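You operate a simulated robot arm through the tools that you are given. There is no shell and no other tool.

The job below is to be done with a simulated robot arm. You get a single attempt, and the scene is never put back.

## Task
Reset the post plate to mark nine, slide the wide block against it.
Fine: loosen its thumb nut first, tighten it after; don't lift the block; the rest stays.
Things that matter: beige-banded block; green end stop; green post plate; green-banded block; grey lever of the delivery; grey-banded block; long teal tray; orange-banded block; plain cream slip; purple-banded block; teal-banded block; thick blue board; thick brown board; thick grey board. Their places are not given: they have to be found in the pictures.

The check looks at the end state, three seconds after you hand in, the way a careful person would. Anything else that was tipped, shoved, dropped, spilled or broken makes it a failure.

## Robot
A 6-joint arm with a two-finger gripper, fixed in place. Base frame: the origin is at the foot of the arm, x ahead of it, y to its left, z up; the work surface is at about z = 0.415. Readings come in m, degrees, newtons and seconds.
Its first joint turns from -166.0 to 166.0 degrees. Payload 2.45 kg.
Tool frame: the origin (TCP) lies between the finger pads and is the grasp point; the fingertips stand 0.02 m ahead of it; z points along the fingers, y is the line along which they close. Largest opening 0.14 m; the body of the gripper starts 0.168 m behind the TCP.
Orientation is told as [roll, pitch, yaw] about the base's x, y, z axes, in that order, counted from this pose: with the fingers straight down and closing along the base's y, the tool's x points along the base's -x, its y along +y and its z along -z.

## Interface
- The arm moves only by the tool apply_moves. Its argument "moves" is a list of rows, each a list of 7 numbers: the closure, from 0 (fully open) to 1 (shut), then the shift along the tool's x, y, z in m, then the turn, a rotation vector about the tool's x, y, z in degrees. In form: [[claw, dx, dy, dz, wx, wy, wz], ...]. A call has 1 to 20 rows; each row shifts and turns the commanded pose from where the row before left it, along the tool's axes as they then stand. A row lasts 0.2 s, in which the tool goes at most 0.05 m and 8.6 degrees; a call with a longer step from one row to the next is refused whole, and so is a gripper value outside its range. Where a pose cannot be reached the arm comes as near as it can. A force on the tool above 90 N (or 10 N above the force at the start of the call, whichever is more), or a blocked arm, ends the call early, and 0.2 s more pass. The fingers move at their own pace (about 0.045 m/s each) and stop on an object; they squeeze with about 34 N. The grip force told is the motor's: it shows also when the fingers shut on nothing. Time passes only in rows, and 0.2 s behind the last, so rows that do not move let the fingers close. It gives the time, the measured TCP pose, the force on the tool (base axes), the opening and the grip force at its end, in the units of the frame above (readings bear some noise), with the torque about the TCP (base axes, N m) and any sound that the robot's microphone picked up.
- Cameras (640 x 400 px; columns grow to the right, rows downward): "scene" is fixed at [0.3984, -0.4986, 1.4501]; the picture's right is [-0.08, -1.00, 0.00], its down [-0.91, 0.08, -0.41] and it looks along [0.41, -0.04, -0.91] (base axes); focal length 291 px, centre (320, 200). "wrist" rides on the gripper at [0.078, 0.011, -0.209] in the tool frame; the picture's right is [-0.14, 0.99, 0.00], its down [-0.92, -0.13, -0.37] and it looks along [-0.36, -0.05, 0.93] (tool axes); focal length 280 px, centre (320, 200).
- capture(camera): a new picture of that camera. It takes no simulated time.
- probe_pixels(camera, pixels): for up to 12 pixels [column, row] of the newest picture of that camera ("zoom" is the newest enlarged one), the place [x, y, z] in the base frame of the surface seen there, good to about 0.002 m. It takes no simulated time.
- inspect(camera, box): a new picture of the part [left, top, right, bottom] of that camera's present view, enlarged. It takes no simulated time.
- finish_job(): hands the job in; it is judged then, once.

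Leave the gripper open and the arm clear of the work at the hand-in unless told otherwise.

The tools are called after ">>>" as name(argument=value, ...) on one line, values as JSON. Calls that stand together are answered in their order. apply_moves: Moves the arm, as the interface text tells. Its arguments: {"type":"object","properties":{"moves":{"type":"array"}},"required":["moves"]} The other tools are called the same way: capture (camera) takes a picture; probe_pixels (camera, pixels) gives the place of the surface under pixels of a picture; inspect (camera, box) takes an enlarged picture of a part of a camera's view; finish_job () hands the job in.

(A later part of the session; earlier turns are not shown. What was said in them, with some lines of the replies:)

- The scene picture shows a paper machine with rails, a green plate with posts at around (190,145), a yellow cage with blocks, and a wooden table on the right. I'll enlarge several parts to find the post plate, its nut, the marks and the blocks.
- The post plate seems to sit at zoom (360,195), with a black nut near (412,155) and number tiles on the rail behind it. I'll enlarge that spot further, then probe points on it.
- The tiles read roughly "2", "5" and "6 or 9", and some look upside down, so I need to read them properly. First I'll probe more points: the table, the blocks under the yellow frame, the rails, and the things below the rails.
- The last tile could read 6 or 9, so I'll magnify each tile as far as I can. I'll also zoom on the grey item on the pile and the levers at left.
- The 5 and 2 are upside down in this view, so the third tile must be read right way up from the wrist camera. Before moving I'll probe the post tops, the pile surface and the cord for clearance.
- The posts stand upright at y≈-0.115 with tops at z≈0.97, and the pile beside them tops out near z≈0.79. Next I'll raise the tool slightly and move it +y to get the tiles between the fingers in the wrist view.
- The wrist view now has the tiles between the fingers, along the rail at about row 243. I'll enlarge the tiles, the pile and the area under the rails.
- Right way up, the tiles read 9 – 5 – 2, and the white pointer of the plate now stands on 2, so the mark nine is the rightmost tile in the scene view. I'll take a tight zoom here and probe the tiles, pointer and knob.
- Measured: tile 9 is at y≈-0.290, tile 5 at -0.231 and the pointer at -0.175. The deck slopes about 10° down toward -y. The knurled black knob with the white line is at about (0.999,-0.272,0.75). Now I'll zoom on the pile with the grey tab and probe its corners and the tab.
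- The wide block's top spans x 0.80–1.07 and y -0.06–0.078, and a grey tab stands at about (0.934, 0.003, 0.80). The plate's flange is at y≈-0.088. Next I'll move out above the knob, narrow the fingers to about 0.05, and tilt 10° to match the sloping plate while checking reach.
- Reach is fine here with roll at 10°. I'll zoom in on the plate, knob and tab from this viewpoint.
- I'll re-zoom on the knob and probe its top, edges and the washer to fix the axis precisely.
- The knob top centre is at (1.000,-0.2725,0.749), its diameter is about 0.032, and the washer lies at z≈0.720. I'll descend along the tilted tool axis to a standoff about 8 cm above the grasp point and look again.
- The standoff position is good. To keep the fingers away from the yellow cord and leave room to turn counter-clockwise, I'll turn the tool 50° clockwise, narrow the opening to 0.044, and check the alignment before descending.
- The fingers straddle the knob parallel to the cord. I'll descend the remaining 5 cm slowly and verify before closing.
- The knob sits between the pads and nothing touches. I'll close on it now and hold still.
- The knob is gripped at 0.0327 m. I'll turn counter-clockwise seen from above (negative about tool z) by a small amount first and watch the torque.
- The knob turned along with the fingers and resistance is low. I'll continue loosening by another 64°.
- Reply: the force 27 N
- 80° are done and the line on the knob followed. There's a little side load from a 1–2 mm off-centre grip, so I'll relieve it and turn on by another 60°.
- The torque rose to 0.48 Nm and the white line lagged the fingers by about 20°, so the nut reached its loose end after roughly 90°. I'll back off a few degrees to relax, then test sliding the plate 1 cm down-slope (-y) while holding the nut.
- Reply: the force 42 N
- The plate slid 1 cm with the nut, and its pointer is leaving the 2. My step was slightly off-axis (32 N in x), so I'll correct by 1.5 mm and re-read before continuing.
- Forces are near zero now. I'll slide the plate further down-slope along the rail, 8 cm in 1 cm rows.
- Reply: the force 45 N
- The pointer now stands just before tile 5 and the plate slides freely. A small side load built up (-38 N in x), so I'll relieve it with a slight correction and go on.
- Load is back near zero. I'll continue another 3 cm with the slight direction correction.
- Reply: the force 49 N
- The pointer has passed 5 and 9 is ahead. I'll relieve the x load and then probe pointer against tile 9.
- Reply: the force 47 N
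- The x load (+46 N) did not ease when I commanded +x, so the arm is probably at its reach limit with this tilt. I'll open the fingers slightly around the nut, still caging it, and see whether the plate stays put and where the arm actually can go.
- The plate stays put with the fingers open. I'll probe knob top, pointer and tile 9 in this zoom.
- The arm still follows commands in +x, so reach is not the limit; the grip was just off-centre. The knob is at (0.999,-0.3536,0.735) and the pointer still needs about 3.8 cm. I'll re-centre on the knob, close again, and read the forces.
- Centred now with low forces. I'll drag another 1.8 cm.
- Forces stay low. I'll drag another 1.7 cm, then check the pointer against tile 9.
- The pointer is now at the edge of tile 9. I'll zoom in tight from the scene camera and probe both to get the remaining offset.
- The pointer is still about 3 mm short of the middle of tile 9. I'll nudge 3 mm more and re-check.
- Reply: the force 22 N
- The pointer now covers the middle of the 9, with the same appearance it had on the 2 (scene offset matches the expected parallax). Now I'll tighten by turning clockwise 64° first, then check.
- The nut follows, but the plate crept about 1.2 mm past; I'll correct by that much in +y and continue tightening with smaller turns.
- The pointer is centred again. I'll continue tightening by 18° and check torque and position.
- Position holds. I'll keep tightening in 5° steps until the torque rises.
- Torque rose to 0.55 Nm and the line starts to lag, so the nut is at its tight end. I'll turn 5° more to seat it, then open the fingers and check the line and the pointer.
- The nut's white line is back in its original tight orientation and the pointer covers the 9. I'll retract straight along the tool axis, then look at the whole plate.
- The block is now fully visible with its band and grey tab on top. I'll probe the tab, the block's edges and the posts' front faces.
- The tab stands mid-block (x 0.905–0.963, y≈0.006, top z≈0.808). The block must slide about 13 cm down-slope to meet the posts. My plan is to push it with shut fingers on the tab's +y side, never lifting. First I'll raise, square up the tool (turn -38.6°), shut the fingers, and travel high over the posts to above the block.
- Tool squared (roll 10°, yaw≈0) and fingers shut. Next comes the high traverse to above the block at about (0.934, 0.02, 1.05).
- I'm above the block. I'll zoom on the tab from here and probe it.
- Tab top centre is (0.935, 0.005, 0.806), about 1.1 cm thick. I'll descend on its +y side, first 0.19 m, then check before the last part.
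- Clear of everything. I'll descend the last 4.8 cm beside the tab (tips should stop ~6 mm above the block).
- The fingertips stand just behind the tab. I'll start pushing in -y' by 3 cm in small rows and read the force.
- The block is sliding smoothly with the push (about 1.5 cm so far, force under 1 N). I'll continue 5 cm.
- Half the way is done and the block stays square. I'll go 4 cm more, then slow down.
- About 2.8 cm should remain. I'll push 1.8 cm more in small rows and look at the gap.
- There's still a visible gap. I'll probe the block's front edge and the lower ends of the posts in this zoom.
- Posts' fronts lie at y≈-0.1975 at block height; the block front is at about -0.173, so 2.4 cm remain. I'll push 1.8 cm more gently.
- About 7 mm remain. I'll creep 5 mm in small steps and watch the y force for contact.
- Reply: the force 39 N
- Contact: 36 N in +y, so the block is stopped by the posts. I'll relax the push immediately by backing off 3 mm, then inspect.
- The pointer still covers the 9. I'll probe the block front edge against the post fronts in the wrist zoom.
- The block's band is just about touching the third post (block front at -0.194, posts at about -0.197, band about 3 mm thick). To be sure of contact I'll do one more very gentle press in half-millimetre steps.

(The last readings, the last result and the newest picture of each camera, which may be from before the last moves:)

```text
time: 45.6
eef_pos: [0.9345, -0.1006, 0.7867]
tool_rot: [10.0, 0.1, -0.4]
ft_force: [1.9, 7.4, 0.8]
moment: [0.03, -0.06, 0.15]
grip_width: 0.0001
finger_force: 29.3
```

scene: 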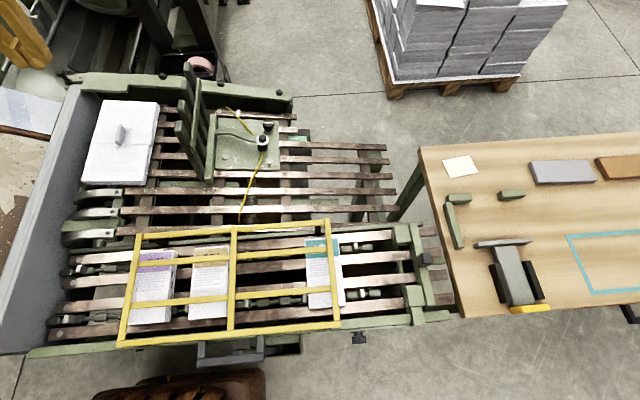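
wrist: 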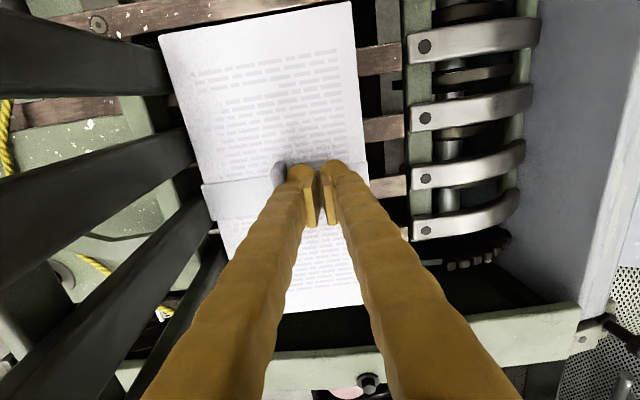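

7 N of contact: the block is against the posts. Now I'll back the fingers off the tab in +y', then rise straight along the tool axis.

>>> apply_moves(moves=[[1, 0, 0.003, 0, 0, 0, 0], [1, 0, 0.008, 0, 0, 0, 0], [1, 0, 0.01, 0, 0, 0, 0], [1, 0, 0, -0.02, 0, 0, 0], [1, 0, 0, -0.04, 0, 0, 0], [1, 0, 0.01, -0.045, 0, 0, 0], [1, 0, 0.02, -0.045, 0, 0, 0], [1, 0, 0.02, -0.045, 0, 0, 0], [1, 0, 0.02, -0.045, 0, 0, 0], [1, 0, 0, 0, 0, 0, 0]])

>>> capture(camera="wrist")

>>> capture(camera="scene")

>>> inspect(camera="scene", box=[100, 60, 280, 205])

```text
time: 47.8
eef_pos: [0.9377, -0.0511, 1.0401]
tool_rot: [10.0, 0.0, -0.5]
ft_force: [-0.5, 0.3, -0.2]
moment: [-0.01, -0.03, 0.0]
grip_width: 0.0001
finger_force: 29.1
```

```text
taken
```

wrist: 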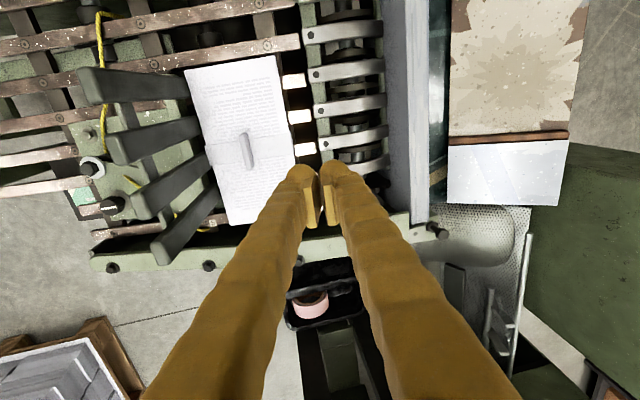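

```text
taken
```

scene: 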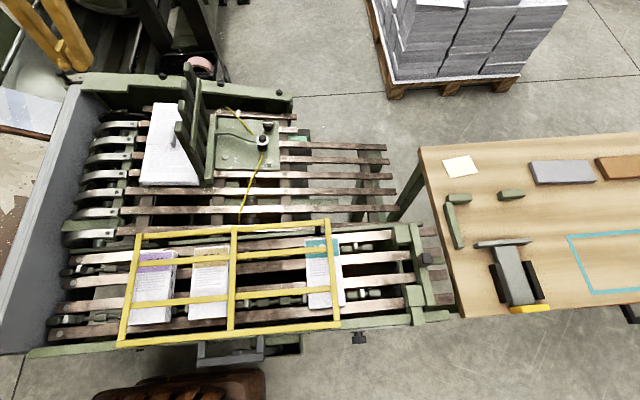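

```text
2.76 times, centred on (190, 132) of scene
```

zoom: 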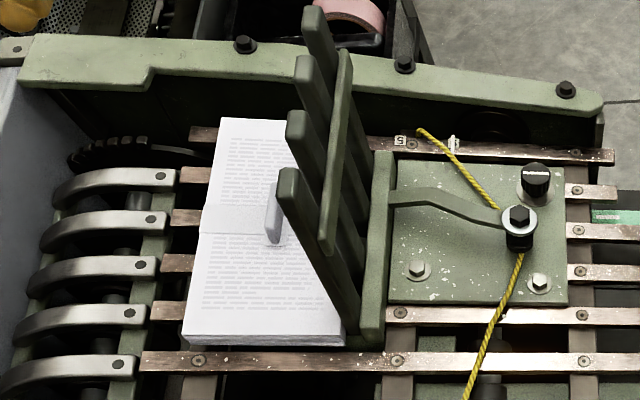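

The block now sits at the posts. I'll zoom from the wrist on the contact line and probe the block's edges for squareness and gap.

>>> inspect(camera="wrist", box=[150, 50, 310, 235])

>>> probe_pixels(camera="wrist", pixels=[[187, 72], [229, 221], [277, 58], [295, 160], [206, 147], [203, 125], [214, 170], [192, 90], [197, 110], [210, 163], [216, 185], [221, 205]])

>>> inspect(camera="scene", box=[135, 140, 225, 195])

```text
2.16 times, centred on (230, 142) of wrist
```

zoom: 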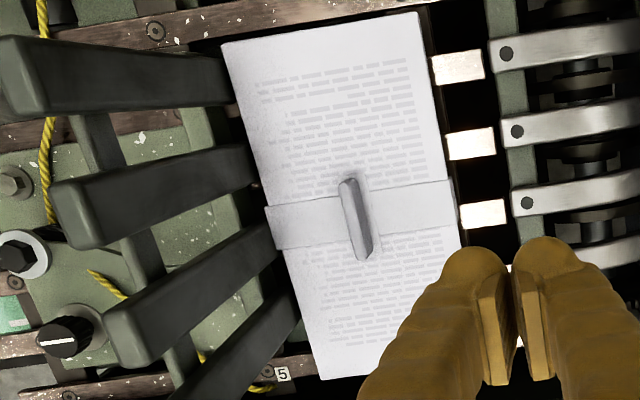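

```text
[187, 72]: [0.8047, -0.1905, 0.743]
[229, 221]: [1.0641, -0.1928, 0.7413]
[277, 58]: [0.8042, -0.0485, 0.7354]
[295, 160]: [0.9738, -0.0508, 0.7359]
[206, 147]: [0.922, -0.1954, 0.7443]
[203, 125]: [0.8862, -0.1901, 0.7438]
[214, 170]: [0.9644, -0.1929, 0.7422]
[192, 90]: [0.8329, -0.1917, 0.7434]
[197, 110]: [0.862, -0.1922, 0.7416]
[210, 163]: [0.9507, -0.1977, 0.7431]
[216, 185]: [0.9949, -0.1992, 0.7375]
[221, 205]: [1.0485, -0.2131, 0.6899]
```

```text
7.11 times, centred on (180, 168) of scene
```

zoom: 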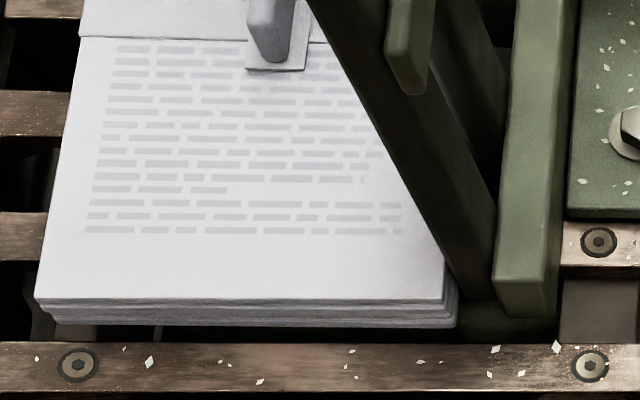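

The block is square (front edge y -0.1905 to -0.193) and touches the posts, the pointer is on 9 and the nut line is back at its tight orientation. I'll raise the arm, level the tool, pull back clear of the work, and open the gripper.

>>> apply_moves(moves=[[1, 0, 0, -0.04, 0, 0, 0], [1, 0, 0, -0.04, 0, 0, 0], [0.6, 0.02, 0, 0, 5, 0, 0], [0.2, 0.03, 0, 0, 5, 0, 0], [0, 0.04, -0.02, 0, 0, 0, 0], [0, 0.04, -0.02, 0, 0, 0, 0], [0, 0.03, -0.02, 0, 0, 0, 0], [0, 0, 0, 0, 0, 0, 0], [0, 0, 0, 0, 0, 0, 0]])

>>> capture(camera="scene")

>>> inspect(camera="scene", box=[100, 60, 280, 205])

>>> inspect(camera="scene", box=[214, 95, 278, 135])

```text
time: 49.8
eef_pos: [0.7747, -0.1269, 1.1181]
tool_rot: [0.0, -0.1, -0.3]
ft_force: [-0.4, 0.7, -0.5]
moment: [0.01, 0.0, -0.01]
grip_width: 0.1389
finger_force: 0.0
```

```text
taken
```

scene: 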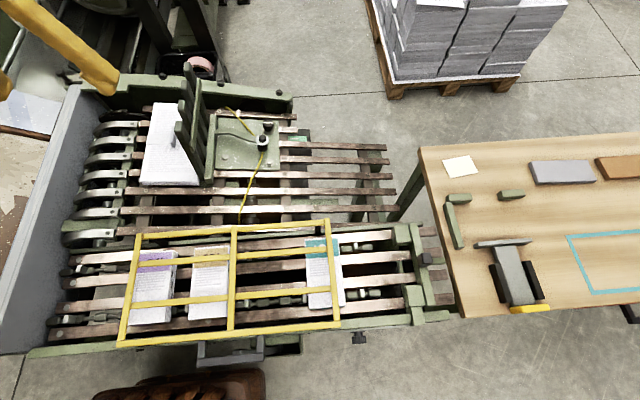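

```text
2.76 times, centred on (190, 132) of scene
```

zoom: 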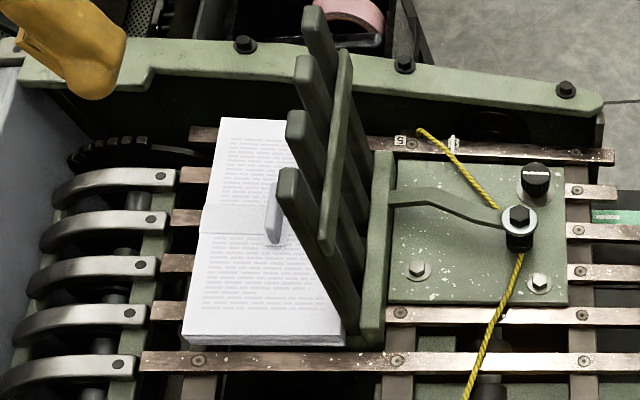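

```text
10.00 times, centred on (246, 115) of scene
```

zoom: 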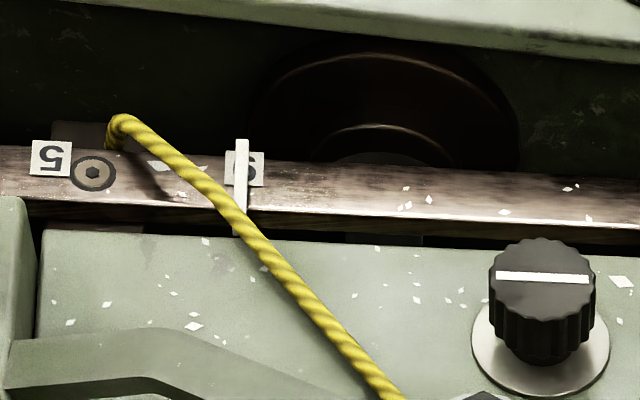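

The plate pointer is on 9, the nut is tight with its line across as at the start, and the wide block rests square against the posts. The rest looks as it did in the first picture, the gripper is open and the arm is clear at z≈1.12. I'm handing in.

>>> finish_job()

```text
The job is handed in.
```

The post plate now stands at mark nine with its thumb nut tightened, and the wide block is against its posts. I have handed the job in.

- **Plate:** I loosened the thumb nut until it stopped, about a quarter turn. Then I slid the plate down the rail from the 2 until its pointer covered the middle of the 9. From the scene camera all three tiles appear upside down, so I confirmed the 9 right way up with the wrist camera.
- **Nut:** I tightened it until it stopped turning, and its white line is back where it started. The plate later took a 36 N push from the block without moving.
- **Block:** I took the wide block to be the large paper pile with the pale band and grey tab, which lay up-slope of the posts. I pushed it by the tab about 13 cm with the fingers shut and never gripped it. A final gentle press read about 7 N against the posts, and its front edge is square to them.
- **Possible lift:** the first contact reached that 36 N, pushing high on the tab. That could briefly have raised the block's rear edge before I backed off. I did not see it lift in the pictures.
- **Everything else:** I saw no change in the last pictures. The arm is clear of the work with the gripper open.
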